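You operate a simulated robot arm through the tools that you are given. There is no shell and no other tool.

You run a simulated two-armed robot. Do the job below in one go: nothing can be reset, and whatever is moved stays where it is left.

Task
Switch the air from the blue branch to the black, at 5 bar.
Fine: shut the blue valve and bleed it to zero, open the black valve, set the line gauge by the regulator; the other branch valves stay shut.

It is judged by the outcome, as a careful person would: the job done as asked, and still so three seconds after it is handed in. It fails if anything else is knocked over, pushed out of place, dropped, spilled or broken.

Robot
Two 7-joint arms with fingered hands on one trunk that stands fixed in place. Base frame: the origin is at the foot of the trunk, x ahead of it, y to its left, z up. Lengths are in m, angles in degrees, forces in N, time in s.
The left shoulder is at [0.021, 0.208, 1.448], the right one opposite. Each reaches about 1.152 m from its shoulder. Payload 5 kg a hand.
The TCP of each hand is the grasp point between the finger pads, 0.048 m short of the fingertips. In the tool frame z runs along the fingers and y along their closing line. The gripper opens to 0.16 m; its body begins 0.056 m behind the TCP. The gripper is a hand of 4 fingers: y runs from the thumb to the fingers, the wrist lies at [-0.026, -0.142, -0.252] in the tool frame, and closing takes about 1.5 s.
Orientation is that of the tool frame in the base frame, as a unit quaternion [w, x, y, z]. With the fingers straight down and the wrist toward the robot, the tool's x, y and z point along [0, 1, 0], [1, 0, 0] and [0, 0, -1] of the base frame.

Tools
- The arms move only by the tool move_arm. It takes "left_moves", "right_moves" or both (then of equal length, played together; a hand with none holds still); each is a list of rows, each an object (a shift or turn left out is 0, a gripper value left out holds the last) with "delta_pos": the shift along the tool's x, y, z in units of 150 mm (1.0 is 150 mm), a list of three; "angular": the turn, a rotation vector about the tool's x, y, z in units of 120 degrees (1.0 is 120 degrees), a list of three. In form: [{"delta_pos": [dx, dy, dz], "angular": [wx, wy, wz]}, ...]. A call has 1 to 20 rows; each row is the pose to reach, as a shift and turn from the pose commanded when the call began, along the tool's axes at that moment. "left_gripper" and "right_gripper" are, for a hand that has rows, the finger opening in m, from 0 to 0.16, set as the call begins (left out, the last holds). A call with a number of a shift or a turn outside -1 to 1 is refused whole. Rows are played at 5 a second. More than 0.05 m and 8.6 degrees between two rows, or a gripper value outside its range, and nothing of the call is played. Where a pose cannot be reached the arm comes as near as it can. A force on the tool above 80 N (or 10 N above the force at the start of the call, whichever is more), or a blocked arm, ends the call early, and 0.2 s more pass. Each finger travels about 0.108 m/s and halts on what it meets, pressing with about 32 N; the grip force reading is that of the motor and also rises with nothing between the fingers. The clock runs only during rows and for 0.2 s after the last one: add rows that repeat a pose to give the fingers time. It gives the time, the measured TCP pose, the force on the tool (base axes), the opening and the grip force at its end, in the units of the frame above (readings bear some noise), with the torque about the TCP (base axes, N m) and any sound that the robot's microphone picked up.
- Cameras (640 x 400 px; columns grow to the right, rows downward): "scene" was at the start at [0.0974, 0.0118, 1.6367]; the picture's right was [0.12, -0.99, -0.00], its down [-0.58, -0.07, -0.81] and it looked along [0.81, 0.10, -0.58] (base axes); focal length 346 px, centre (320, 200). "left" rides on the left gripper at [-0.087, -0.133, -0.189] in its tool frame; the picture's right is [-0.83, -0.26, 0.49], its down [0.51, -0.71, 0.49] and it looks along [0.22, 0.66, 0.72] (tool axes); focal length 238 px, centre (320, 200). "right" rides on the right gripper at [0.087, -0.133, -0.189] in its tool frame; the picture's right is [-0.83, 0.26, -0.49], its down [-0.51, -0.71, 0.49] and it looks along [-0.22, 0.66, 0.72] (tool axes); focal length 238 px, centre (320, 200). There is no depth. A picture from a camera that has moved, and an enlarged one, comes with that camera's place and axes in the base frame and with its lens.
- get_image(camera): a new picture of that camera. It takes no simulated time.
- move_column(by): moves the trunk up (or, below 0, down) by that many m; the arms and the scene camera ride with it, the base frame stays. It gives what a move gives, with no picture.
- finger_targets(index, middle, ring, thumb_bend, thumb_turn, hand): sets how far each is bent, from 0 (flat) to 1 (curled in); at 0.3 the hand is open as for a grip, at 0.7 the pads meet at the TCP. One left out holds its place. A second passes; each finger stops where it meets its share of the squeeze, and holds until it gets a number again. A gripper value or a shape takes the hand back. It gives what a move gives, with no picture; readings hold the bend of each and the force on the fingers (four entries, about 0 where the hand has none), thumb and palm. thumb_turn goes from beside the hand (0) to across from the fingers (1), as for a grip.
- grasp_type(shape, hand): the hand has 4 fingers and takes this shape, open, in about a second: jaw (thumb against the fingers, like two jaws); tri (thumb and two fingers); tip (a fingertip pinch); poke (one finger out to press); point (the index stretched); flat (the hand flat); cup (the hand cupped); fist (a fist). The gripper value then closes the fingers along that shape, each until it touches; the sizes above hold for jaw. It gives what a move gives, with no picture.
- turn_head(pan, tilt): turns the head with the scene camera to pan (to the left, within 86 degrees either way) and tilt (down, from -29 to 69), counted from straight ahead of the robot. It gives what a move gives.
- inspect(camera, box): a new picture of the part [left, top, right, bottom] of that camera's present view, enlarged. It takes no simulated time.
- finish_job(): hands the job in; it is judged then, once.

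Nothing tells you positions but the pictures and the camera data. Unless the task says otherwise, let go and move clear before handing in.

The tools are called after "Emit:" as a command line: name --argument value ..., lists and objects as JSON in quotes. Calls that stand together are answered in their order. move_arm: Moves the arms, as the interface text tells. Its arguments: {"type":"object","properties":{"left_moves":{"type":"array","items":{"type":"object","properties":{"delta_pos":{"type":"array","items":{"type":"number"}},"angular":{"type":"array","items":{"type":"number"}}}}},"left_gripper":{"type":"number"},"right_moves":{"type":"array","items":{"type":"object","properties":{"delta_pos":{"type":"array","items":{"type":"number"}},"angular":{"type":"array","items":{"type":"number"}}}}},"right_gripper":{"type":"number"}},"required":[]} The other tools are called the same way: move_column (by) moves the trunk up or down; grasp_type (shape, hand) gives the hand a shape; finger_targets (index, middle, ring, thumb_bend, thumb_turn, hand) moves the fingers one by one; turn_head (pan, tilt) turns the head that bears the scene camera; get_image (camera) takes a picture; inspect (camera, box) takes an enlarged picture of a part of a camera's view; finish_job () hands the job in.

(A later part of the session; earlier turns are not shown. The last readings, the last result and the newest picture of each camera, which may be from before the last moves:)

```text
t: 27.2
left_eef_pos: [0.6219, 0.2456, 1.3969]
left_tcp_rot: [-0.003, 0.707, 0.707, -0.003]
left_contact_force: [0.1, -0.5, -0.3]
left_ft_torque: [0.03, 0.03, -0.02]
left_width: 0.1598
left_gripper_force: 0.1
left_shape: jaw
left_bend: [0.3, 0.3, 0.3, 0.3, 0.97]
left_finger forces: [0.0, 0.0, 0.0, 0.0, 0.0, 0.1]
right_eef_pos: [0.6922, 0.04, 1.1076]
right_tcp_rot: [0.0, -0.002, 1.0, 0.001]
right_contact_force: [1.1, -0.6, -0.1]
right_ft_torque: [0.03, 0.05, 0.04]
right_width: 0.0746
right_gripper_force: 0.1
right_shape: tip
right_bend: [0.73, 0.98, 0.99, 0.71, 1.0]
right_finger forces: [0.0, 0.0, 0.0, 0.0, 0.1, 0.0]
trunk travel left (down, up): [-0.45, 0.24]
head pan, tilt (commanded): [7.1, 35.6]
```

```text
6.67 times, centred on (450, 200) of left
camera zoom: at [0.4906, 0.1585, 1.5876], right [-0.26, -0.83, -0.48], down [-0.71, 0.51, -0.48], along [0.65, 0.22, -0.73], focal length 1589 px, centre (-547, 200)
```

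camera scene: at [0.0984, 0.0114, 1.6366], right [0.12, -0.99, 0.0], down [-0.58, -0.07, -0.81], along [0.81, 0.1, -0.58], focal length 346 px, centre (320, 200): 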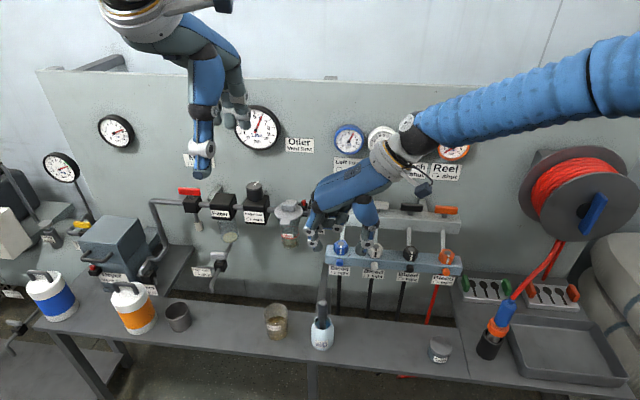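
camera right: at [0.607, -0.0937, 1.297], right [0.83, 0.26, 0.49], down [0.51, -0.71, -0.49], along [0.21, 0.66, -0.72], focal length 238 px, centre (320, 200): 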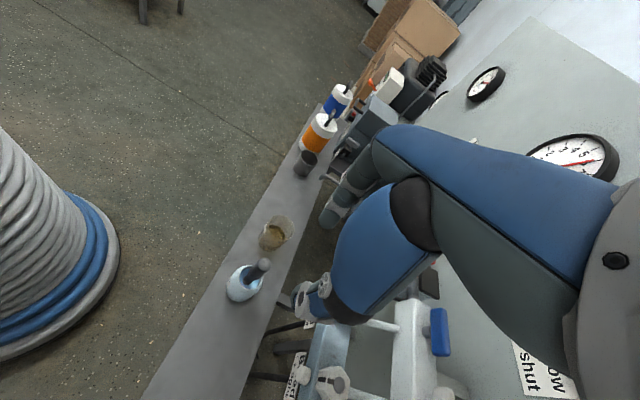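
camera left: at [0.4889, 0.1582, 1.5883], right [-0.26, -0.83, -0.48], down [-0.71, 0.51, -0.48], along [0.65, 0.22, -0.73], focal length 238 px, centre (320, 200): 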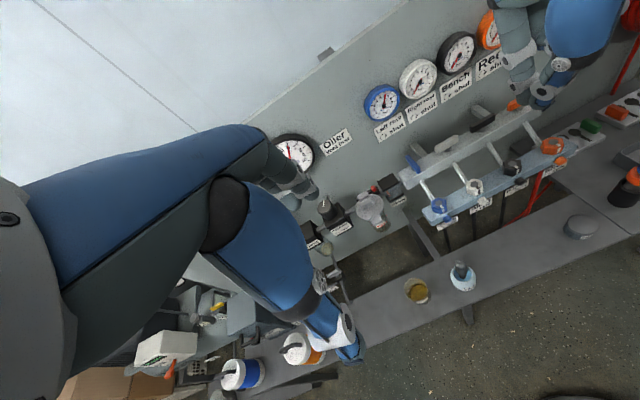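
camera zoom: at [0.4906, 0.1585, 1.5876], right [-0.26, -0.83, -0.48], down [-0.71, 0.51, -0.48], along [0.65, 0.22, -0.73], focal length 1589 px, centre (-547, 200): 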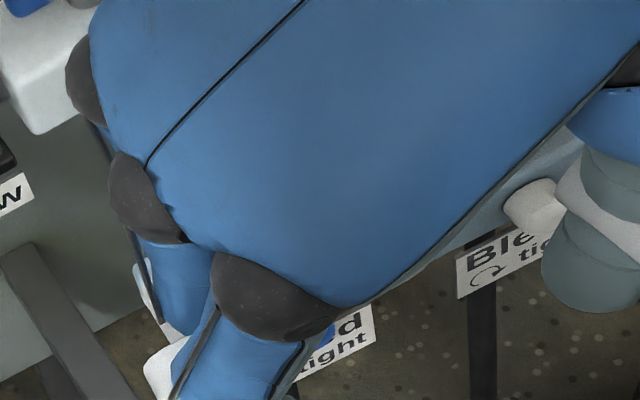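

The hand is clear in front of the rail with thumb right and index left. I'll tilt it to point forward and slightly down, for the cap.

Emit:
move_arm --right_moves '[{"angular": [0, -0.0677, 0]}, {"angular": [0, -0.1354, 0]}, {"angular": [0, -0.2031, 0]}, {"angular": [0, -0.2708, 0]}, {"angular": [0, -0.3385, 0]}, {"angular": [0, -0.4063, 0]}, {"angular": [0, -0.474, 0]}, {"angular": [0, -0.5417, 0]}, {"angular": [0, -0.5417, 0]}]' --right_gripper 0.05

Emit:
get_image --camera "scene"

Emit:
get_image --camera "right"

Emit:
get_image --camera "left"

```text
t: 29.2
left_eef_pos: [0.6199, 0.244, 1.3976]
left_tcp_rot: [-0.003, 0.707, 0.707, -0.003]
left_contact_force: [-0.3, -0.1, 0.6]
left_ft_torque: [0.04, -0.03, 0.01]
left_width: 0.1596
left_gripper_force: 0.1
left_shape: jaw
left_bend: [0.3, 0.3, 0.3, 0.3, 0.97]
left_finger forces: [0.0, 0.0, 0.1, 0.1, 0.1, 0.0]
right_eef_pos: [0.6929, 0.0393, 1.1079]
right_tcp_rot: [0.537, -0.001, 0.843, 0.001]
right_contact_force: [-1.2, -0.1, 0.3]
right_ft_torque: [0.0, 0.0, 0.05]
right_width: 0.0507
right_gripper_force: 0.0
right_shape: tip
right_bend: [0.73, 0.98, 0.99, 0.73, 1.0]
right_finger forces: [0.1, 0.1, 0.0, 0.1, 0.1, 0.0]
trunk travel left (down, up): [-0.45, 0.24]
head pan, tilt (commanded): [7.1, 35.6]
```

```text
taken
camera scene: at [0.0974, 0.011, 1.6367], right [0.12, -0.99, 0.0], down [-0.58, -0.07, -0.81], along [0.81, 0.1, -0.58], focal length 346 px, centre (320, 200)
```

scene: 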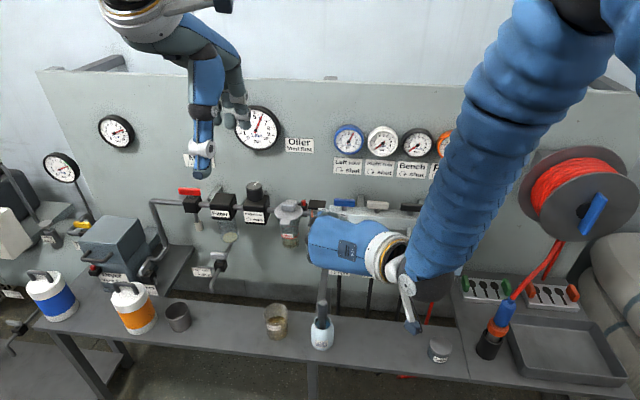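

```text
taken
camera right: at [0.4861, -0.0949, 1.1101], right [-0.09, 0.26, 0.96], down [0.66, -0.71, 0.25], along [0.74, 0.66, -0.11], focal length 238 px, centre (320, 200)
```

right: 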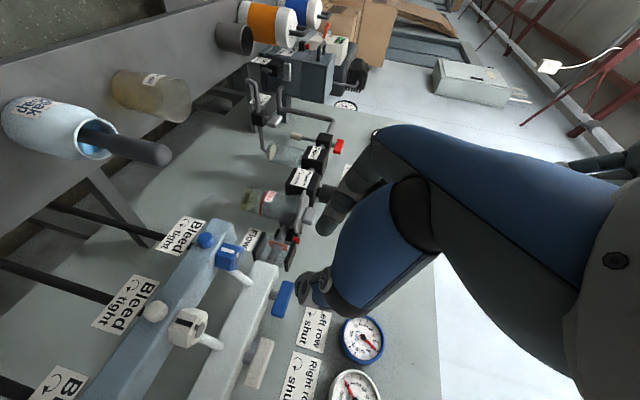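

```text
taken
camera left: at [0.4895, 0.1581, 1.5881], right [-0.26, -0.83, -0.48], down [-0.71, 0.51, -0.48], along [0.65, 0.22, -0.73], focal length 238 px, centre (320, 200)
```

left: 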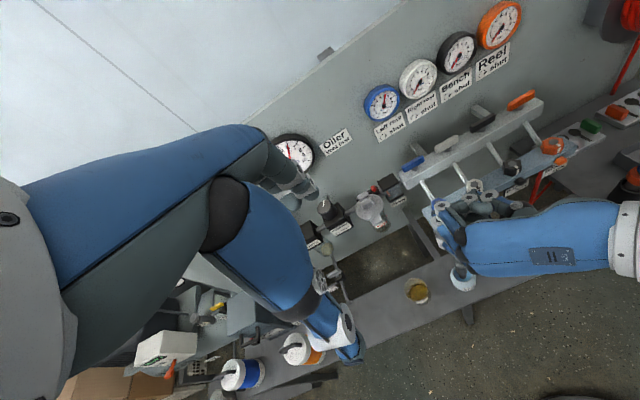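

The hand camera now looks at the bleed assembly from the side. I'll zoom in there to understand the cap and hex.

Emit:
inspect --camera "right" --box '[170, 210, 290, 290]'

Emit:
inspect --camera "right" --box '[110, 260, 250, 360]'

```text
5.00 times, centred on (230, 250) of right
camera zoom: at [0.4861, -0.0949, 1.1101], right [-0.09, 0.26, 0.96], down [0.66, -0.71, 0.25], along [0.74, 0.66, -0.11], focal length 1192 px, centre (770, -50)
```

zoom: 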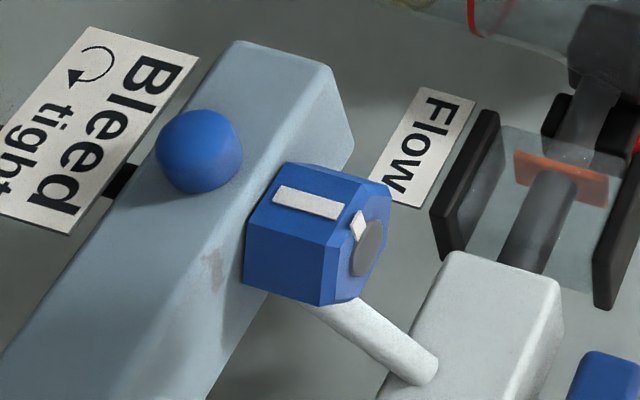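

```text
4.00 times, centred on (180, 310) of right
camera zoom: at [0.4861, -0.0949, 1.1101], right [-0.09, 0.26, 0.96], down [0.66, -0.71, 0.25], along [0.74, 0.66, -0.11], focal length 953 px, centre (880, -240)
```

zoom: 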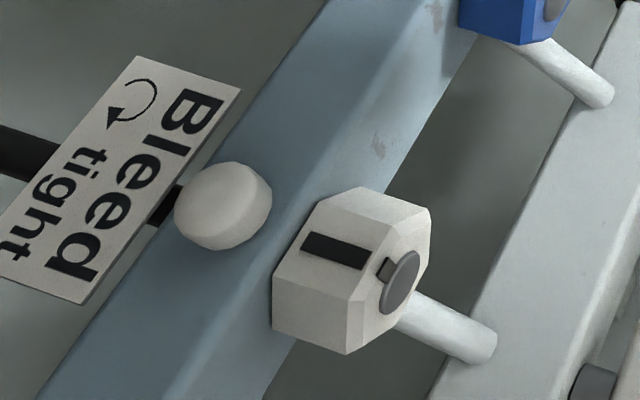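

The hex clearly is a marked screw head, but since the hand is already here I'll test the cap too. Moving to just in front of it.

Emit:
move_arm --right_moves '[{"delta_pos": [0.2, 0, 0.1]}, {"delta_pos": [0.4, 0, 0.2]}, {"delta_pos": [0.6, 0, 0.3]}, {"delta_pos": [0.825, 0, 0.422]}, {"delta_pos": [0.825, 0, 0.422]}]'

Emit:
inspect --camera "right" --box '[200, 180, 400, 330]'

Emit:
inspect --camera "left" --box '[400, 170, 520, 290]'

Emit:
inspect --camera "scene" --box '[280, 200, 440, 360]'

```text
t: 30.4
left_eef_pos: [0.6188, 0.246, 1.3994]
left_tcp_rot: [-0.003, 0.707, 0.707, -0.003]
left_contact_force: [-1.1, -0.6, 0.3]
left_ft_torque: [-0.02, -0.06, 0.04]
left_width: 0.1598
left_gripper_force: 0.0
left_shape: jaw
left_bend: [0.3, 0.3, 0.3, 0.3, 0.97]
left_finger forces: [0.0, 0.1, 0.0, 0.1, 0.1, 0.1]
right_eef_pos: [0.6974, 0.0385, 0.9705]
right_tcp_rot: [0.538, -0.002, 0.843, 0.001]
right_contact_force: [-0.9, 0.5, 0.1]
right_ft_torque: [-0.03, -0.06, -0.03]
right_width: 0.0507
right_gripper_force: 0.1
right_shape: tip
right_bend: [0.73, 0.98, 0.99, 0.73, 1.0]
right_finger forces: [0.0, 0.0, 0.0, 0.0, 0.0, 0.0]
trunk travel left (down, up): [-0.45, 0.24]
head pan, tilt (commanded): [7.1, 35.6]
```

```text
2.67 times, centred on (300, 255) of right
camera zoom: at [0.4913, -0.0964, 0.9721], right [-0.09, 0.26, 0.96], down [0.66, -0.71, 0.25], along [0.74, 0.66, -0.11], focal length 636 px, centre (373, 53)
```

zoom: 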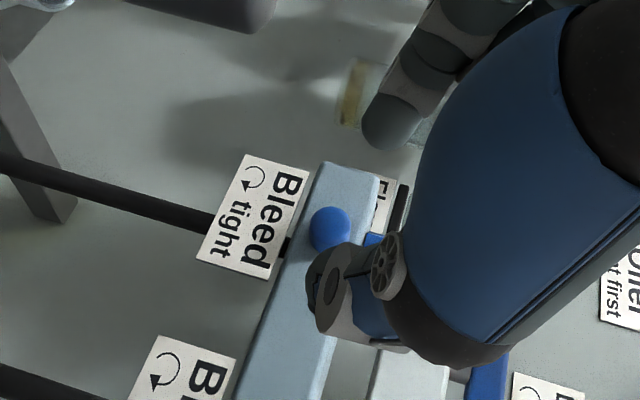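

```text
3.33 times, centred on (460, 230) of left
camera zoom: at [0.4885, 0.1592, 1.5884], right [-0.26, -0.83, -0.48], down [-0.71, 0.51, -0.49], along [0.65, 0.22, -0.73], focal length 794 px, centre (-147, 100)
```

zoom: 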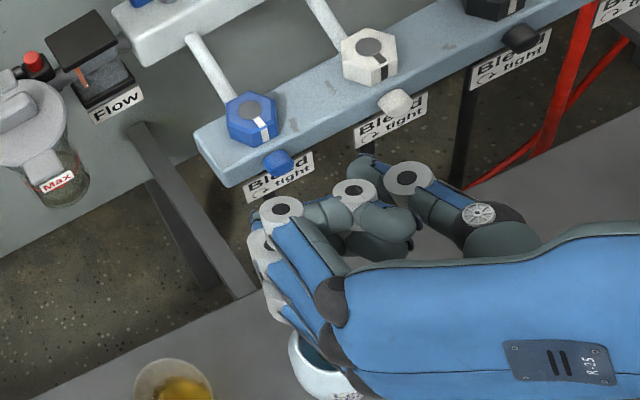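

```text
2.50 times, centred on (360, 280) of scene
camera zoom: at [0.0963, 0.0121, 1.6368], right [0.12, -0.99, 0.0], down [-0.58, -0.07, -0.81], along [0.81, 0.1, -0.58], focal length 865 px, centre (220, 0)
```

zoom: 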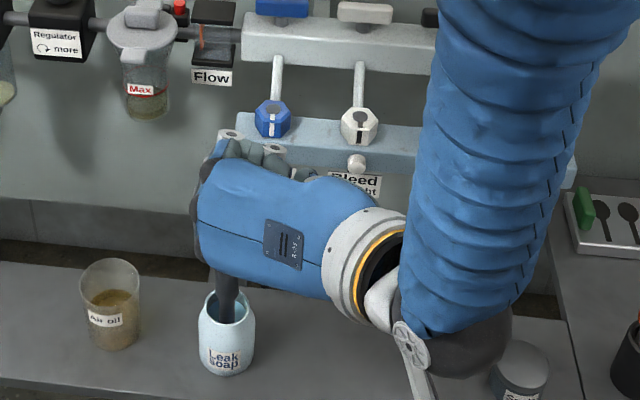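

The cap is between the fingertips' line of approach and nothing is touching. I'll advance onto it and close gently.

Emit:
move_arm --right_moves '[{"delta_pos": [0, 0, 0.11]}, {"delta_pos": [0, 0, 0.22]}, {"delta_pos": [0, 0, 0.32]}, {"delta_pos": [0, 0, 0.32]}]'

Emit:
inspect --camera "right" --box '[200, 160, 400, 310]'

Emit:
inspect --camera "left" --box '[400, 150, 520, 250]'

```text
t: 31.4
left_eef_pos: [0.6202, 0.2454, 1.3983]
left_tcp_rot: [-0.002, 0.708, 0.707, -0.003]
left_contact_force: [1.5, -0.7, -0.2]
left_ft_torque: [0.04, 0.07, -0.03]
left_width: 0.1598
left_gripper_force: 0.0
left_shape: jaw
left_bend: [0.3, 0.3, 0.3, 0.3, 0.97]
left_finger forces: [0.0, 0.0, 0.0, 0.0, 0.0, 0.0]
right_eef_pos: [0.7383, 0.0396, 0.9496]
right_tcp_rot: [0.537, -0.003, 0.844, 0.001]
right_contact_force: [-21.8, -2.8, 3.9]
right_ft_torque: [-0.21, 0.51, -0.44]
right_width: 0.0276
right_gripper_force: 26.1
right_shape: tip
right_bend: [0.73, 1.0, 1.0, 0.8, 1.0]
right_finger forces: [0.1, 0.0, 0.0, 0.0, 32.2, 0.0]
trunk travel left (down, up): [-0.45, 0.24]
head pan, tilt (commanded): [7.1, 35.6]
```

```text
2.67 times, centred on (300, 235) of right
camera zoom: at [0.5334, -0.0944, 0.9511], right [-0.09, 0.26, 0.96], down [0.66, -0.71, 0.25], along [0.74, 0.66, -0.11], focal length 636 px, centre (373, 107)
```

zoom: 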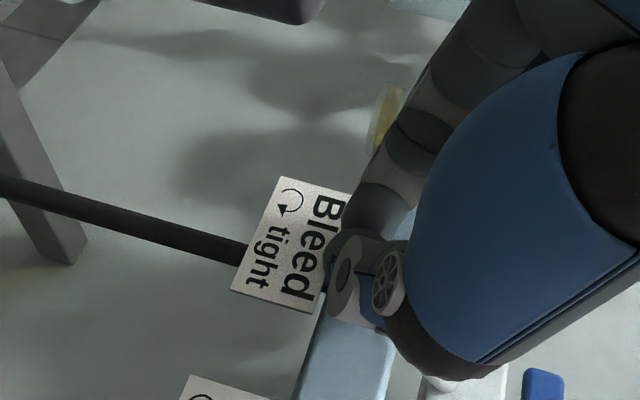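

```text
4.00 times, centred on (460, 200) of left
camera zoom: at [0.4889, 0.1584, 1.5882], right [-0.26, -0.83, -0.48], down [-0.71, 0.51, -0.49], along [0.65, 0.22, -0.73], focal length 953 px, centre (-240, 200)
```

zoom: 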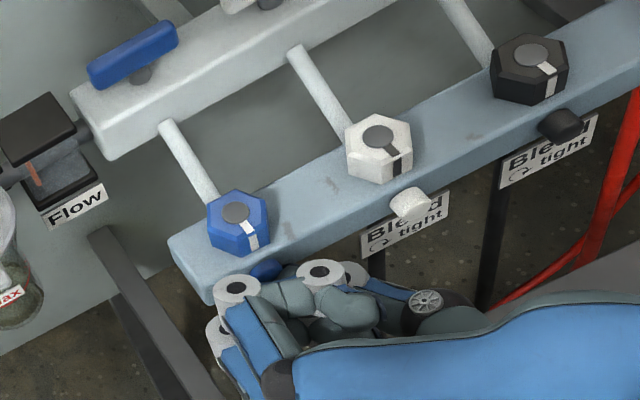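

The thumb tip is pressing on something at about 20 N, so I'll back off, open wider and come in again.

Emit:
move_arm --right_moves '[{"delta_pos": [0, 0, -0.1]}, {"delta_pos": [0, 0, -0.2]}, {"delta_pos": [0, 0, -0.2]}, {"delta_pos": [0, 0, -0.2]}]' --right_gripper 0.08

Emit:
inspect --camera "right" --box '[200, 160, 400, 310]'

Emit:
inspect --camera "left" --box '[400, 150, 520, 250]'

Emit:
inspect --camera "scene" --box '[300, 210, 420, 330]'

```text
t: 32.4
left_eef_pos: [0.6204, 0.2467, 1.3974]
left_tcp_rot: [-0.002, 0.707, 0.707, -0.003]
left_contact_force: [-0.2, -0.3, -0.6]
left_ft_torque: [-0.01, -0.01, 0.0]
left_width: 0.1598
left_gripper_force: 0.0
left_shape: jaw
left_bend: [0.3, 0.3, 0.3, 0.3, 0.97]
left_finger forces: [0.0, 0.0, 0.2, 0.0, 0.0, 0.0]
right_eef_pos: [0.7124, 0.0417, 0.9634]
right_tcp_rot: [0.538, -0.002, 0.843, 0.001]
right_contact_force: [-0.2, 0.3, 0.2]
right_ft_torque: [-0.01, 0.0, -0.02]
right_width: 0.0794
right_gripper_force: 0.1
right_shape: tip
right_bend: [0.73, 0.98, 0.99, 0.7, 1.0]
right_finger forces: [0.0, 0.0, 0.0, 0.1, 0.0, 0.0]
trunk travel left (down, up): [-0.45, 0.24]
head pan, tilt (commanded): [7.1, 35.6]
```

```text
2.67 times, centred on (300, 235) of right
camera zoom: at [0.506, -0.0932, 0.9642], right [-0.09, 0.26, 0.96], down [0.66, -0.71, 0.25], along [0.74, 0.66, -0.11], focal length 636 px, centre (373, 107)
```

zoom: 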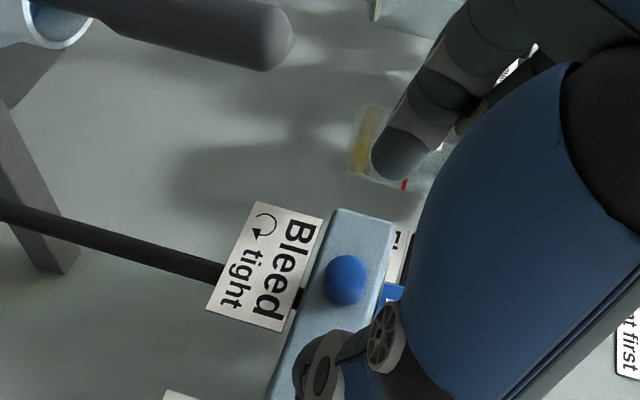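

```text
4.00 times, centred on (460, 200) of left
camera zoom: at [0.4893, 0.159, 1.588], right [-0.26, -0.83, -0.48], down [-0.71, 0.51, -0.48], along [0.65, 0.22, -0.73], focal length 953 px, centre (-240, 200)
```

zoom: 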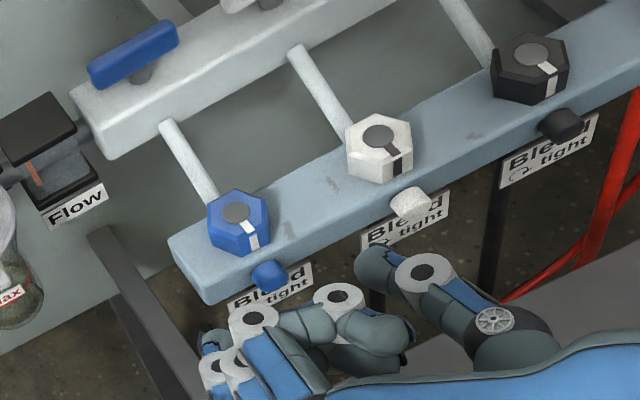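

```text
3.33 times, centred on (360, 270) of scene
camera zoom: at [0.0971, 0.0119, 1.6367], right [0.12, -0.99, 0.0], down [-0.58, -0.07, -0.81], along [0.81, 0.1, -0.58], focal length 1153 px, centre (187, -33)
```

zoom: 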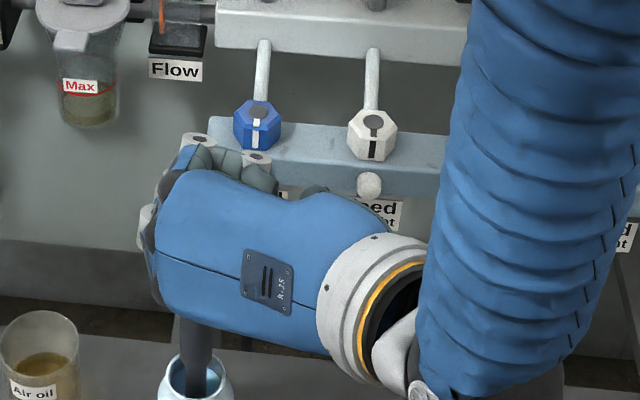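

The cap is now centred between the wider-open tips. I'll advance again and then close.

Emit:
move_arm --right_moves '[{"delta_pos": [0, 0, 0.1]}, {"delta_pos": [0, 0, 0.2]}, {"delta_pos": [0, 0, 0.2]}]'

Emit:
inspect --camera "right" --box '[200, 160, 400, 310]'

Emit:
inspect --camera "left" --box '[400, 150, 520, 250]'

```text
t: 33.2
left_eef_pos: [0.6168, 0.2459, 1.3996]
left_tcp_rot: [-0.003, 0.707, 0.707, -0.003]
left_contact_force: [0.3, 0.4, 1.0]
left_ft_torque: [0.0, 0.0, 0.0]
left_width: 0.16
left_gripper_force: 0.0
left_shape: jaw
left_bend: [0.3, 0.3, 0.3, 0.3, 0.97]
left_finger forces: [0.0, 0.0, 0.0, 0.0, 0.0, 0.0]
right_eef_pos: [0.7342, 0.0427, 0.9507]
right_tcp_rot: [0.536, -0.002, 0.844, 0.002]
right_contact_force: [-29.1, 0.1, 8.4]
right_ft_torque: [-0.51, -0.03, -1.73]
right_width: 0.0801
right_gripper_force: 0.0
right_shape: tip
right_bend: [0.73, 0.98, 0.99, 0.71, 1.0]
right_finger forces: [0.0, 0.1, 0.0, 0.1, 29.5, 0.1]
trunk travel left (down, up): [-0.45, 0.24]
head pan, tilt (commanded): [7.1, 35.6]
```

```text
2.67 times, centred on (300, 235) of right
camera zoom: at [0.5281, -0.0925, 0.9531], right [-0.09, 0.26, 0.96], down [0.66, -0.71, 0.25], along [0.74, 0.66, -0.11], focal length 636 px, centre (373, 107)
```

zoom: 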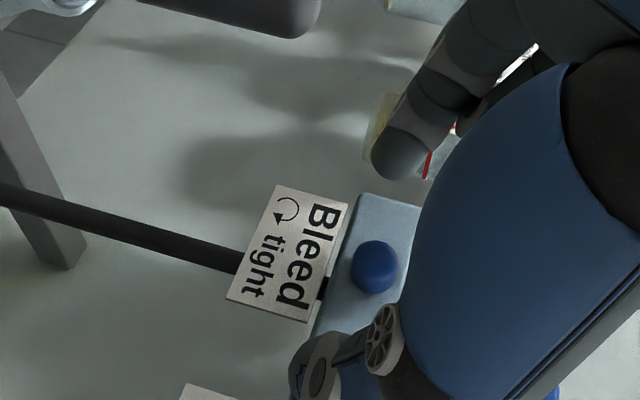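

```text
4.00 times, centred on (460, 200) of left
camera zoom: at [0.4864, 0.1592, 1.5888], right [-0.26, -0.83, -0.48], down [-0.71, 0.51, -0.49], along [0.65, 0.22, -0.73], focal length 953 px, centre (-240, 200)
```

zoom: 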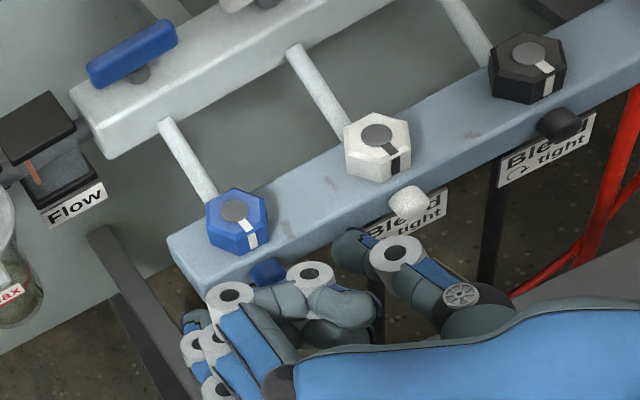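

The thumb tip has reached the rail's front face, so that marks the depth. I'll back off a few millimetres and close on the cap.

Emit:
move_arm --right_moves '[{"delta_pos": [0, 0, -0.04]}, {"delta_pos": [0, 0, -0.075]}, {"delta_pos": [0, 0, -0.075]}]'

Emit:
move_arm --right_moves '[{"delta_pos": [0, 0, 0]}, {"delta_pos": [0, 0, 0]}, {"delta_pos": [0, 0, 0]}, {"delta_pos": [0, 0, 0]}, {"delta_pos": [0, 0, 0]}, {"delta_pos": [0, 0, 0]}]' --right_gripper 0.0

Emit:
inspect --camera "right" --box '[200, 160, 400, 310]'

Emit:
inspect --camera "left" --box '[400, 150, 520, 250]'

```text
t: 34.0
left_eef_pos: [0.6219, 0.2451, 1.398]
left_tcp_rot: [-0.003, 0.707, 0.707, -0.003]
left_contact_force: [0.8, -0.5, -0.7]
left_ft_torque: [-0.01, 0.01, 0.02]
left_width: 0.1597
left_gripper_force: 0.0
left_shape: jaw
left_bend: [0.3, 0.3, 0.3, 0.3, 0.97]
left_finger forces: [0.0, 0.0, 0.1, 0.1, 0.1, 0.1]
right_eef_pos: [0.7314, 0.0396, 0.9558]
right_tcp_rot: [0.538, -0.001, 0.843, 0.001]
right_contact_force: [-0.2, 0.1, -0.3]
right_ft_torque: [0.02, 0.0, 0.0]
right_width: 0.0795
right_gripper_force: 0.0
right_shape: tip
right_bend: [0.73, 0.98, 0.99, 0.7, 1.0]
right_finger forces: [0.1, 0.0, 0.0, 0.0, 0.1, 0.0]
trunk travel left (down, up): [-0.45, 0.24]
head pan, tilt (commanded): [7.1, 35.6]
```

```text
t: 35.4
left_eef_pos: [0.6206, 0.2452, 1.3965]
left_tcp_rot: [-0.004, 0.707, 0.707, -0.002]
left_contact_force: [0.0, 0.7, -0.7]
left_ft_torque: [-0.01, -0.01, 0.01]
left_width: 0.1599
left_gripper_force: 0.0
left_shape: jaw
left_bend: [0.3, 0.3, 0.3, 0.3, 0.97]
left_finger forces: [0.0, 0.0, 0.1, 0.0, 0.0, 0.0]
right_eef_pos: [0.73, 0.0416, 0.9572]
right_tcp_rot: [0.537, -0.002, 0.843, 0.001]
right_contact_force: [-0.5, 1.2, -1.0]
right_ft_torque: [0.04, 0.03, 0.04]
right_width: 0.0071
right_gripper_force: 32.2
right_shape: tip
right_bend: [0.7, 1.0, 1.0, 0.74, 1.0]
right_finger forces: [0.0, 0.0, 0.0, 0.0, 0.0, 0.0]
trunk travel left (down, up): [-0.45, 0.24]
head pan, tilt (commanded): [7.1, 35.6]
```

```text
2.67 times, centred on (300, 235) of right
camera zoom: at [0.5238, -0.0933, 0.9573], right [-0.09, 0.26, 0.96], down [0.66, -0.71, 0.25], along [0.74, 0.66, -0.11], focal length 636 px, centre (373, 107)
```

zoom: 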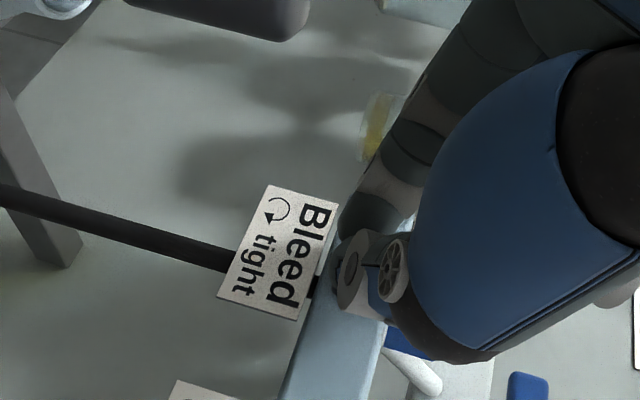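

```text
4.00 times, centred on (460, 200) of left
camera zoom: at [0.4896, 0.1593, 1.5879], right [-0.26, -0.83, -0.48], down [-0.71, 0.51, -0.48], along [0.65, 0.22, -0.73], focal length 953 px, centre (-240, 200)
```

zoom: 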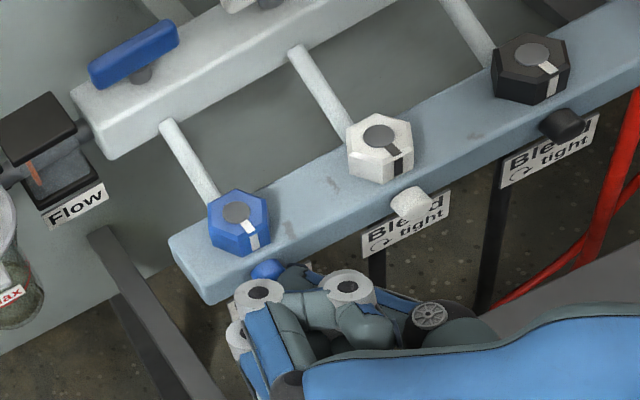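

The pinch closed on nothing: the cap barely stands proud of the rail, so it isn't meant to be gripped. My torque readings on the hex rose linearly with angle (0.6 at 14°, 1.3 at 30°), meaning the fingers were winding up rather than slipping, so I'll go back to the hex and turn further.

Emit:
move_arm --right_moves '[{"delta_pos": [0, 0, -0.17]}, {"delta_pos": [0, 0, -0.33]}, {"delta_pos": [-0.25, 0, -0.42]}, {"delta_pos": [-0.5, 0, -0.54]}, {"delta_pos": [-0.75, 0, -0.66]}, {"delta_pos": [-0.92, 0, -0.72]}]'

Emit:
move_arm --right_moves '[{"angular": [0, 0.0677, 0]}, {"angular": [0, 0.1354, 0]}, {"angular": [0, 0.2031, 0]}, {"angular": [0, 0.2708, 0]}, {"angular": [0, 0.3385, 0]}, {"angular": [0, 0.4063, 0]}, {"angular": [0, 0.474, 0]}, {"angular": [0, 0.5417, 0]}, {"angular": [0, 0.5417, 0]}]' --right_gripper 0.075

Emit:
get_image --camera "scene"

```text
t: 36.8
left_eef_pos: [0.6203, 0.2465, 1.3982]
left_tcp_rot: [-0.003, 0.707, 0.707, -0.003]
left_contact_force: [-1.4, 0.2, 0.4]
left_ft_torque: [0.04, -0.01, 0.01]
left_width: 0.16
left_gripper_force: 0.1
left_shape: jaw
left_bend: [0.3, 0.3, 0.3, 0.3, 0.97]
left_finger forces: [0.1, 0.0, 0.0, 0.0, 0.0, 0.0]
right_eef_pos: [0.6881, 0.0422, 1.1243]
right_tcp_rot: [0.537, -0.002, 0.844, 0.002]
right_contact_force: [-1.5, 0.6, -1.6]
right_ft_torque: [0.0, -0.08, -0.06]
right_width: 0.0074
right_gripper_force: 32.0
right_shape: tip
right_bend: [0.7, 1.0, 1.0, 0.74, 1.0]
right_finger forces: [0.1, 0.0, 0.0, 0.1, 0.0, 0.1]
trunk travel left (down, up): [-0.45, 0.24]
head pan, tilt (commanded): [7.1, 35.6]
```

```text
t: 38.8
left_eef_pos: [0.6212, 0.2452, 1.4002]
left_tcp_rot: [-0.004, 0.707, 0.707, -0.002]
left_contact_force: [0.1, -1.2, 0.6]
left_ft_torque: [0.15, -0.04, 0.02]
left_width: 0.1599
left_gripper_force: 0.1
left_shape: jaw
left_bend: [0.3, 0.3, 0.3, 0.3, 0.97]
left_finger forces: [0.1, 0.0, 0.0, 0.0, 0.0, 0.1]
right_eef_pos: [0.6886, 0.0374, 1.1263]
right_tcp_rot: [-0.001, -0.002, 1.0, 0.001]
right_contact_force: [0.1, -0.6, 0.2]
right_ft_torque: [0.08, -0.06, 0.0]
right_width: 0.0752
right_gripper_force: 0.1
right_shape: tip
right_bend: [0.73, 0.98, 0.99, 0.71, 1.0]
right_finger forces: [0.0, 0.1, 0.0, 0.0, 0.0, 0.0]
trunk travel left (down, up): [-0.45, 0.24]
head pan, tilt (commanded): [7.1, 35.6]
```

```text
taken
camera scene: at [0.0963, 0.0094, 1.6368], right [0.12, -0.99, 0.0], down [-0.58, -0.07, -0.81], along [0.81, 0.1, -0.58], focal length 346 px, centre (320, 200)
```

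scene: 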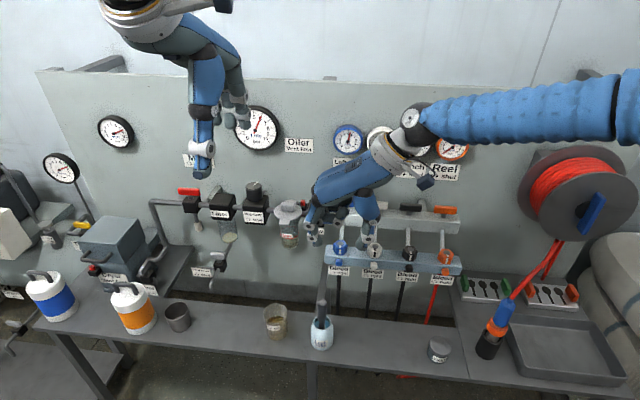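

The hand is upright again in front of the rail. I'll try the three-finger (tri) shape for a stiffer grip and check how the fingers line up.

Emit:
grasp_type --hand "right" --shape "tri"

Emit:
move_arm --right_moves '[{"delta_pos": [0, 0, 0]}, {"delta_pos": [0, 0, 0]}, {"delta_pos": [0, 0, 0]}, {"delta_pos": [0, 0, 0]}, {"delta_pos": [0, 0, 0]}]' --right_gripper 0.075

Emit:
inspect --camera "scene" --box '[280, 130, 440, 270]'

Emit:
inspect --camera "left" --box '[380, 110, 560, 250]'

Emit:
get_image --camera "right"

```text
t: 39.7
left_eef_pos: [0.6218, 0.2466, 1.3986]
left_tcp_rot: [-0.003, 0.707, 0.707, -0.003]
left_contact_force: [0.6, -0.1, -0.1]
left_ft_torque: [0.02, 0.02, 0.02]
left_width: 0.16
left_gripper_force: 0.0
left_shape: jaw
left_bend: [0.3, 0.3, 0.3, 0.3, 0.97]
left_finger forces: [0.0, 0.0, 0.0, 0.0, 0.0, 0.1]
right_eef_pos: [0.6906, 0.0402, 1.1264]
right_tcp_rot: [0.0, -0.002, 1.0, 0.001]
right_contact_force: [0.1, 0.3, -0.2]
right_ft_torque: [0.03, 0.0, 0.01]
right_width: 0.1599
right_gripper_force: 0.2
right_shape: tri
right_bend: [0.3, 0.3, 0.99, 0.3, 0.98]
right_finger forces: [0.1, 0.1, 0.0, 0.0, 0.0, 0.0]
trunk travel left (down, up): [-0.45, 0.24]
head pan, tilt (commanded): [7.1, 35.6]
```

```text
t: 40.9
left_eef_pos: [0.6207, 0.2454, 1.3972]
left_tcp_rot: [-0.003, 0.707, 0.708, -0.003]
left_contact_force: [-0.3, -1.0, -0.2]
left_ft_torque: [-0.02, 0.01, 0.03]
left_width: 0.1599
left_gripper_force: 0.0
left_shape: jaw
left_bend: [0.3, 0.3, 0.3, 0.3, 0.97]
left_finger forces: [0.0, 0.0, 0.1, 0.0, 0.0, 0.1]
right_eef_pos: [0.6893, 0.0403, 1.1245]
right_tcp_rot: [0.001, -0.002, 1.0, 0.0]
right_contact_force: [-0.8, 0.0, 0.2]
right_ft_torque: [-0.01, 0.03, 0.03]
right_width: 0.0759
right_gripper_force: 0.1
right_shape: tri
right_bend: [0.74, 0.46, 0.99, 0.71, 1.0]
right_finger forces: [0.0, 0.1, 0.0, 0.1, 0.0, 0.0]
trunk travel left (down, up): [-0.45, 0.24]
head pan, tilt (commanded): [7.1, 35.6]
```

```text
2.86 times, centred on (360, 200) of scene
camera zoom: at [0.0975, 0.0119, 1.6367], right [0.12, -0.99, 0.0], down [-0.58, -0.07, -0.81], along [0.81, 0.1, -0.58], focal length 988 px, centre (206, 200)
```

zoom: 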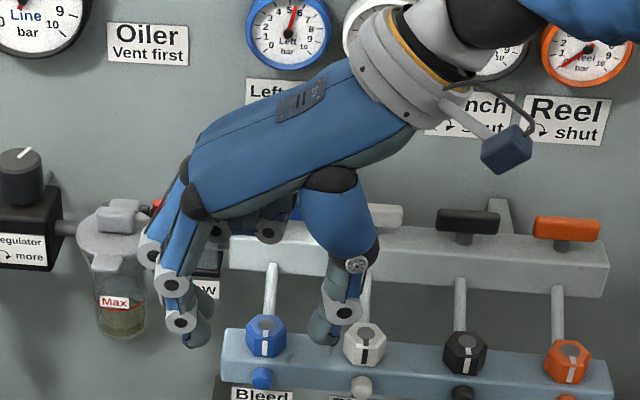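

```text
2.86 times, centred on (470, 180) of left
camera zoom: at [0.4896, 0.159, 1.5879], right [-0.26, -0.83, -0.48], down [-0.71, 0.51, -0.48], along [0.65, 0.22, -0.73], focal length 681 px, centre (-109, 257)
```

zoom: 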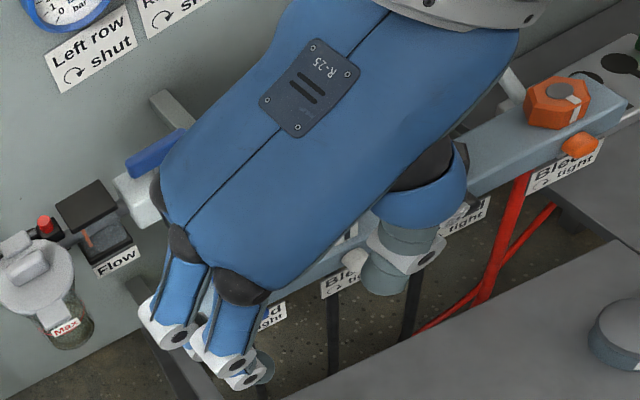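

```text
taken
camera right: at [0.6051, -0.0933, 1.3144], right [0.83, 0.26, 0.49], down [0.51, -0.71, -0.49], along [0.22, 0.66, -0.72], focal length 238 px, centre (320, 200)
```

right: 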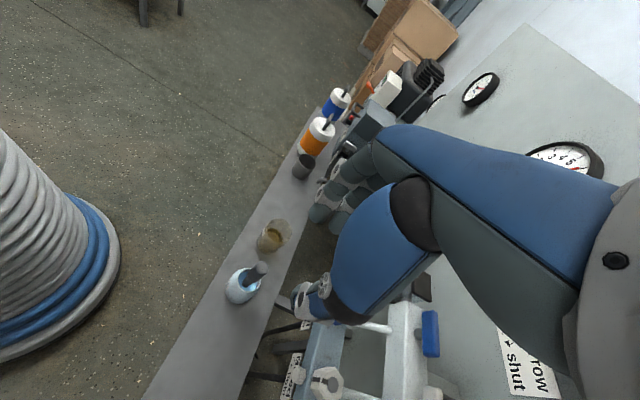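

The blue gauge needle looks different now. I'll zoom in on the gauges and the hex before doing anything else.

Emit:
inspect --camera "scene" --box '[325, 115, 405, 165]'

Emit:
inspect --camera "scene" --box '[330, 230, 394, 270]'

Emit:
inspect --camera "scene" --box '[222, 98, 302, 158]'

```text
8.00 times, centred on (365, 140) of scene
camera zoom: at [0.0975, 0.0119, 1.6367], right [0.12, -0.99, 0.0], down [-0.58, -0.07, -0.81], along [0.81, 0.1, -0.58], focal length 2768 px, centre (-40, 680)
```

zoom: 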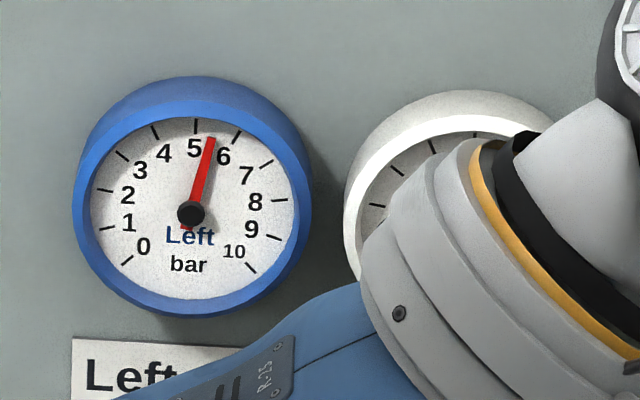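

```text
10.00 times, centred on (362, 250) of scene
camera zoom: at [0.0975, 0.0119, 1.6367], right [0.12, -0.99, 0.0], down [-0.58, -0.07, -0.81], along [0.81, 0.1, -0.58], focal length 3460 px, centre (-100, -300)
```

zoom: 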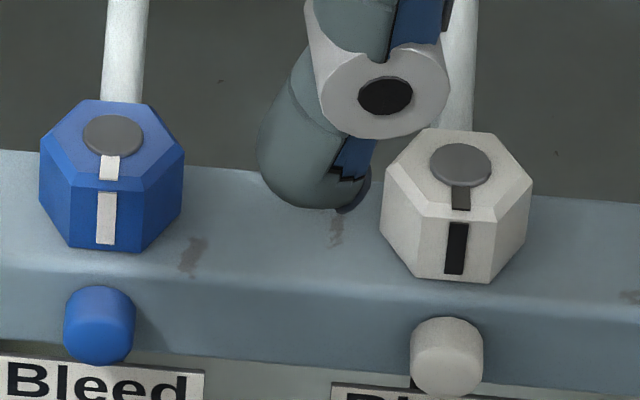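

```text
6.67 times, centred on (262, 128) of scene
camera zoom: at [0.0975, 0.0119, 1.6367], right [0.12, -0.99, 0.0], down [-0.58, -0.07, -0.81], along [0.81, 0.1, -0.58], focal length 2306 px, centre (707, 680)
```

zoom: 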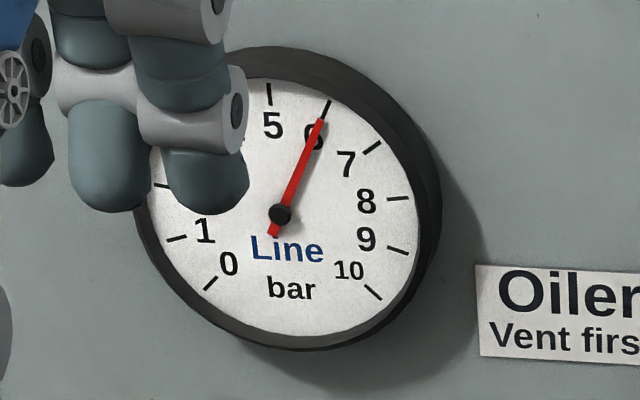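

The blue gauge has dropped to about 5.3 although the hex mark has not moved, so something I touched is bleeding it slowly. I'll wait a moment without touching anything and see whether it keeps falling.

Emit:
move_arm --right_moves '[{"delta_pos": [0, 0, 0]}, {"delta_pos": [0, 0, 0]}, {"delta_pos": [0, 0, 0]}, {"delta_pos": [0, 0, 0]}, {"delta_pos": [0, 0, 0]}, {"delta_pos": [0, 0, 0]}, {"delta_pos": [0, 0, 0]}, {"delta_pos": [0, 0, 0]}, {"delta_pos": [0, 0, 0]}, {"delta_pos": [0, 0, 0]}]'

Emit:
inspect --camera "scene" --box '[325, 115, 405, 165]'

```text
t: 43.1
left_eef_pos: [0.6217, 0.2464, 1.399]
left_tcp_rot: [-0.003, 0.707, 0.707, -0.003]
left_contact_force: [-1.2, 0.3, -0.3]
left_ft_torque: [-0.02, -0.01, -0.01]
left_width: 0.16
left_gripper_force: 0.1
left_shape: jaw
left_bend: [0.3, 0.3, 0.3, 0.3, 0.97]
left_finger forces: [0.0, 0.0, 0.0, 0.0, 0.0, 0.1]
right_eef_pos: [0.6902, 0.0401, 1.1255]
right_tcp_rot: [0.0, -0.002, 1.0, 0.0]
right_contact_force: [-0.7, -0.7, 0.9]
right_ft_torque: [-0.01, 0.0, 0.0]
right_width: 0.0762
right_gripper_force: 0.1
right_shape: tri
right_bend: [0.74, 0.46, 0.99, 0.71, 1.0]
right_finger forces: [0.0, 0.0, 0.1, 0.0, 0.0, 0.0]
trunk travel left (down, up): [-0.45, 0.24]
head pan, tilt (commanded): [7.1, 35.6]
```

```text
8.00 times, centred on (365, 140) of scene
camera zoom: at [0.0976, 0.0119, 1.6367], right [0.12, -0.99, 0.0], down [-0.58, -0.07, -0.81], along [0.81, 0.1, -0.58], focal length 2768 px, centre (-40, 680)
```

zoom: 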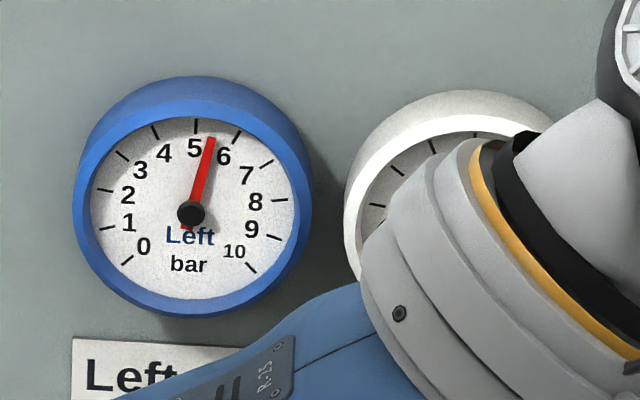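

The gauge is steady at about 5.35, so the drop happened only while my fingers were at the cap. I'll close to a pinch, tilt forward again, and press the cap from the front while watching the gauge.

Emit:
grasp_type --hand "right" --shape "tip"

Emit:
move_arm --right_moves '[{"angular": [0, -0.0677, 0]}, {"angular": [0, -0.1354, 0]}, {"angular": [0, -0.2031, 0]}, {"angular": [0, -0.2708, 0]}, {"angular": [0, -0.3385, 0]}, {"angular": [0, -0.4063, 0]}, {"angular": [0, -0.474, 0]}, {"angular": [0, -0.5417, 0]}, {"angular": [0, -0.5417, 0]}]' --right_gripper 0.0

Emit:
move_arm --right_moves '[{"delta_pos": [0.23, 0, 0.1]}, {"delta_pos": [0.46, 0, 0.2]}, {"delta_pos": [0.69, 0, 0.3]}, {"delta_pos": [0.927, 0, 0.422]}, {"delta_pos": [0.927, 0, 0.422]}]'

Emit:
inspect --camera "right" --box '[200, 160, 400, 310]'

Emit:
inspect --camera "left" --box '[400, 150, 520, 250]'

Emit:
inspect --camera "scene" --box '[325, 115, 405, 165]'

```text
t: 44.0
left_eef_pos: [0.621, 0.2461, 1.3979]
left_tcp_rot: [-0.004, 0.707, 0.707, -0.003]
left_contact_force: [0.2, -0.6, 0.0]
left_ft_torque: [0.05, -0.05, -0.03]
left_width: 0.1596
left_gripper_force: 0.1
left_shape: jaw
left_bend: [0.3, 0.3, 0.3, 0.3, 0.97]
left_finger forces: [0.0, 0.0, 0.0, 0.0, 0.0, 0.1]
right_eef_pos: [0.6907, 0.0413, 1.1248]
right_tcp_rot: [0.0, -0.001, 1.0, 0.001]
right_contact_force: [0.1, 0.5, 0.5]
right_ft_torque: [0.01, 0.0, 0.0]
right_width: 0.1598
right_gripper_force: 0.1
right_shape: tip
right_bend: [0.3, 0.98, 0.99, 0.3, 0.98]
right_finger forces: [0.0, 0.0, 0.1, 0.0, 0.1, 0.1]
trunk travel left (down, up): [-0.45, 0.24]
head pan, tilt (commanded): [7.1, 35.6]
```

```text
t: 46.0
left_eef_pos: [0.6212, 0.2455, 1.398]
left_tcp_rot: [-0.002, 0.707, 0.708, -0.003]
left_contact_force: [-0.5, -1.2, 0.5]
left_ft_torque: [0.01, -0.03, 0.04]
left_width: 0.1599
left_gripper_force: 0.0
left_shape: jaw
left_bend: [0.3, 0.3, 0.3, 0.3, 0.97]
left_finger forces: [0.1, 0.1, 0.0, 0.0, 0.1, 0.0]
right_eef_pos: [0.6917, 0.0401, 1.1255]
right_tcp_rot: [0.537, -0.001, 0.843, 0.0]
right_contact_force: [-0.9, 0.5, -0.2]
right_ft_torque: [0.01, -0.04, 0.03]
right_width: 0.0
right_gripper_force: 31.6
right_shape: tip
right_bend: [0.7, 1.0, 1.0, 0.62, 1.0]
right_finger forces: [0.0, 0.0, 0.0, 0.0, 0.0, 0.1]
trunk travel left (down, up): [-0.45, 0.24]
head pan, tilt (commanded): [7.1, 35.6]
```

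```text
t: 47.2
left_eef_pos: [0.6198, 0.246, 1.399]
left_tcp_rot: [-0.003, 0.708, 0.707, -0.003]
left_contact_force: [-0.2, 0.3, 0.3]
left_ft_torque: [0.01, -0.05, 0.01]
left_width: 0.1599
left_gripper_force: 0.1
left_shape: jaw
left_bend: [0.3, 0.3, 0.3, 0.3, 0.97]
left_finger forces: [0.1, 0.1, 0.0, 0.0, 0.0, 0.0]
right_eef_pos: [0.6893, 0.0406, 0.9727]
right_tcp_rot: [0.537, -0.002, 0.844, 0.001]
right_contact_force: [0.0, 0.2, 0.1]
right_ft_torque: [0.0, -0.02, -0.02]
right_width: 0.0
right_gripper_force: 32.1
right_shape: tip
right_bend: [0.7, 1.0, 1.0, 0.62, 1.0]
right_finger forces: [0.0, 0.0, 0.0, 0.0, 0.0, 0.0]
trunk travel left (down, up): [-0.45, 0.24]
head pan, tilt (commanded): [7.1, 35.6]
```

```text
2.67 times, centred on (300, 235) of right
camera zoom: at [0.4824, -0.0938, 0.9746], right [-0.09, 0.26, 0.96], down [0.66, -0.71, 0.25], along [0.74, 0.66, -0.11], focal length 636 px, centre (373, 107)
```

zoom: 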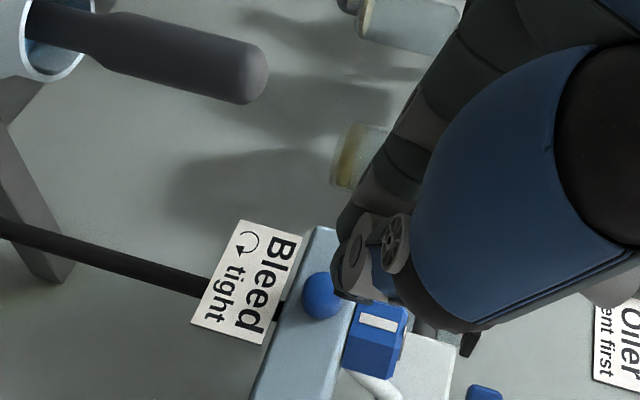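

```text
4.00 times, centred on (460, 200) of left
camera zoom: at [0.4884, 0.1592, 1.5884], right [-0.26, -0.83, -0.48], down [-0.71, 0.51, -0.49], along [0.65, 0.22, -0.73], focal length 953 px, centre (-240, 200)
```

zoom: 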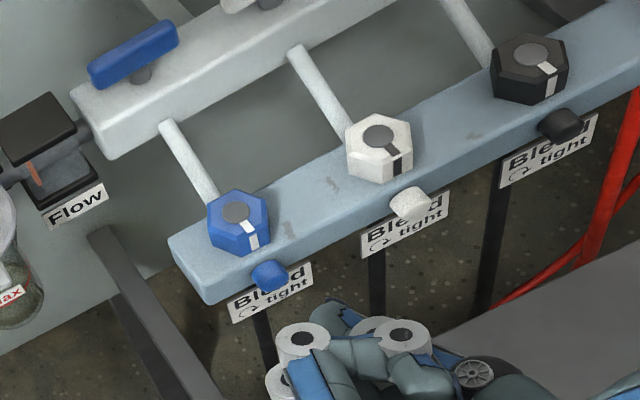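

```text
8.00 times, centred on (365, 140) of scene
camera zoom: at [0.0963, 0.0122, 1.6368], right [0.12, -0.99, 0.0], down [-0.58, -0.07, -0.81], along [0.81, 0.1, -0.58], focal length 2768 px, centre (-40, 680)
```

zoom: 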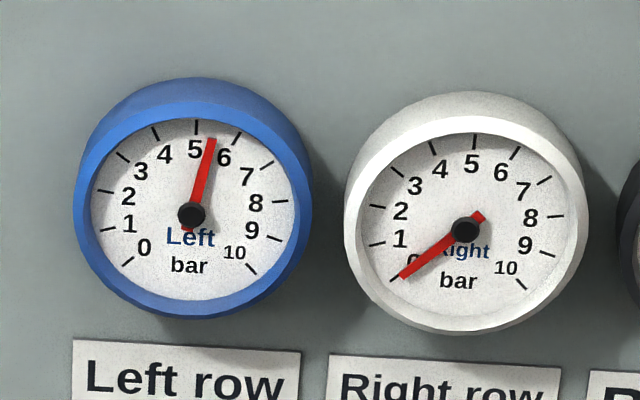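

Everything is steady before the test. I'll push the closed tips forward onto the cap's face and read the gauge.

Emit:
move_arm --right_moves '[{"delta_pos": [0, 0, 0.12]}, {"delta_pos": [0, 0, 0.22]}, {"delta_pos": [0, 0, 0.26]}, {"delta_pos": [0, 0, 0.29]}, {"delta_pos": [0, 0, 0.31]}, {"delta_pos": [0, 0, 0.31]}, {"delta_pos": [0, 0, 0.31]}]'

Emit:
inspect --camera "right" --box '[200, 160, 400, 310]'

Emit:
inspect --camera "left" --box '[400, 150, 520, 250]'

Emit:
inspect --camera "scene" --box '[325, 115, 405, 165]'

```text
t: 48.8
left_eef_pos: [0.6211, 0.2474, 1.3985]
left_tcp_rot: [-0.003, 0.707, 0.707, -0.003]
left_contact_force: [1.0, -0.1, 0.9]
left_ft_torque: [-0.05, -0.02, -0.01]
left_width: 0.16
left_gripper_force: 0.1
left_shape: jaw
left_bend: [0.3, 0.3, 0.3, 0.3, 0.97]
left_finger forces: [0.0, 0.0, 0.1, 0.0, 0.0, 0.0]
right_eef_pos: [0.7309, 0.0399, 0.9536]
right_tcp_rot: [0.538, -0.002, 0.843, 0.002]
right_contact_force: [-3.3, 0.0, 1.9]
right_ft_torque: [0.0, -0.05, -0.08]
right_width: 0.0
right_gripper_force: 32.1
right_shape: tip
right_bend: [0.7, 1.0, 1.0, 0.62, 1.0]
right_finger forces: [0.0, 0.0, 0.0, 0.0, 0.1, 0.0]
trunk travel left (down, up): [-0.45, 0.24]
head pan, tilt (commanded): [7.1, 35.6]
```

```text
2.67 times, centred on (300, 235) of right
camera zoom: at [0.5245, -0.0938, 0.9549], right [-0.09, 0.26, 0.96], down [0.66, -0.71, 0.25], along [0.74, 0.66, -0.11], focal length 636 px, centre (373, 107)
```

zoom: 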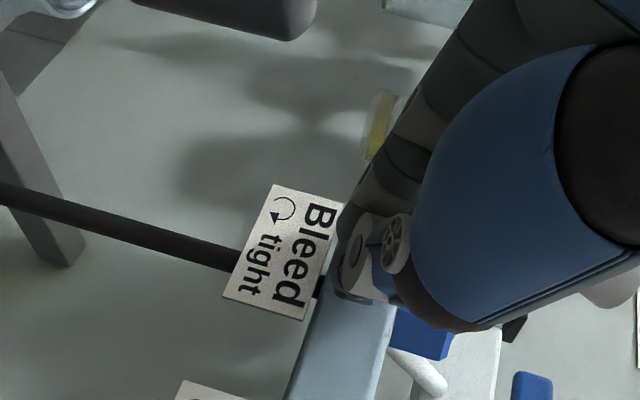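

```text
4.00 times, centred on (460, 200) of left
camera zoom: at [0.4892, 0.1591, 1.588], right [-0.26, -0.83, -0.48], down [-0.71, 0.51, -0.48], along [0.65, 0.22, -0.73], focal length 953 px, centre (-240, 200)
```

zoom: 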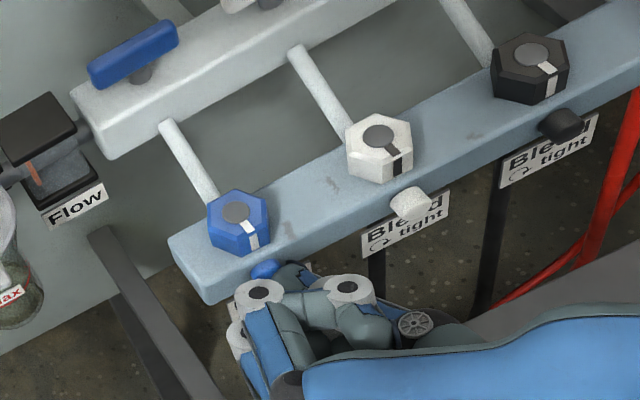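

```text
8.00 times, centred on (365, 140) of scene
camera zoom: at [0.097, 0.012, 1.6367], right [0.12, -0.99, 0.0], down [-0.58, -0.07, -0.81], along [0.81, 0.1, -0.58], focal length 2768 px, centre (-40, 680)
```

zoom: 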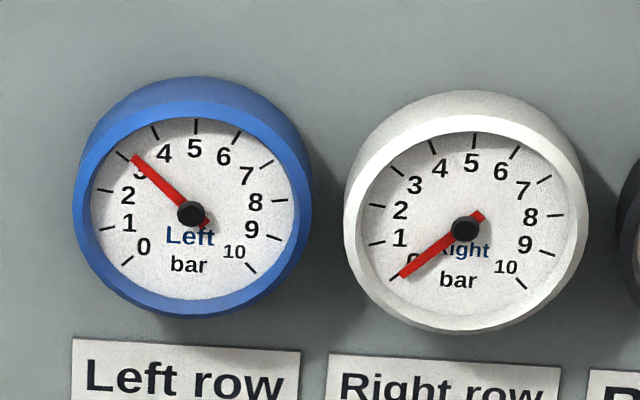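

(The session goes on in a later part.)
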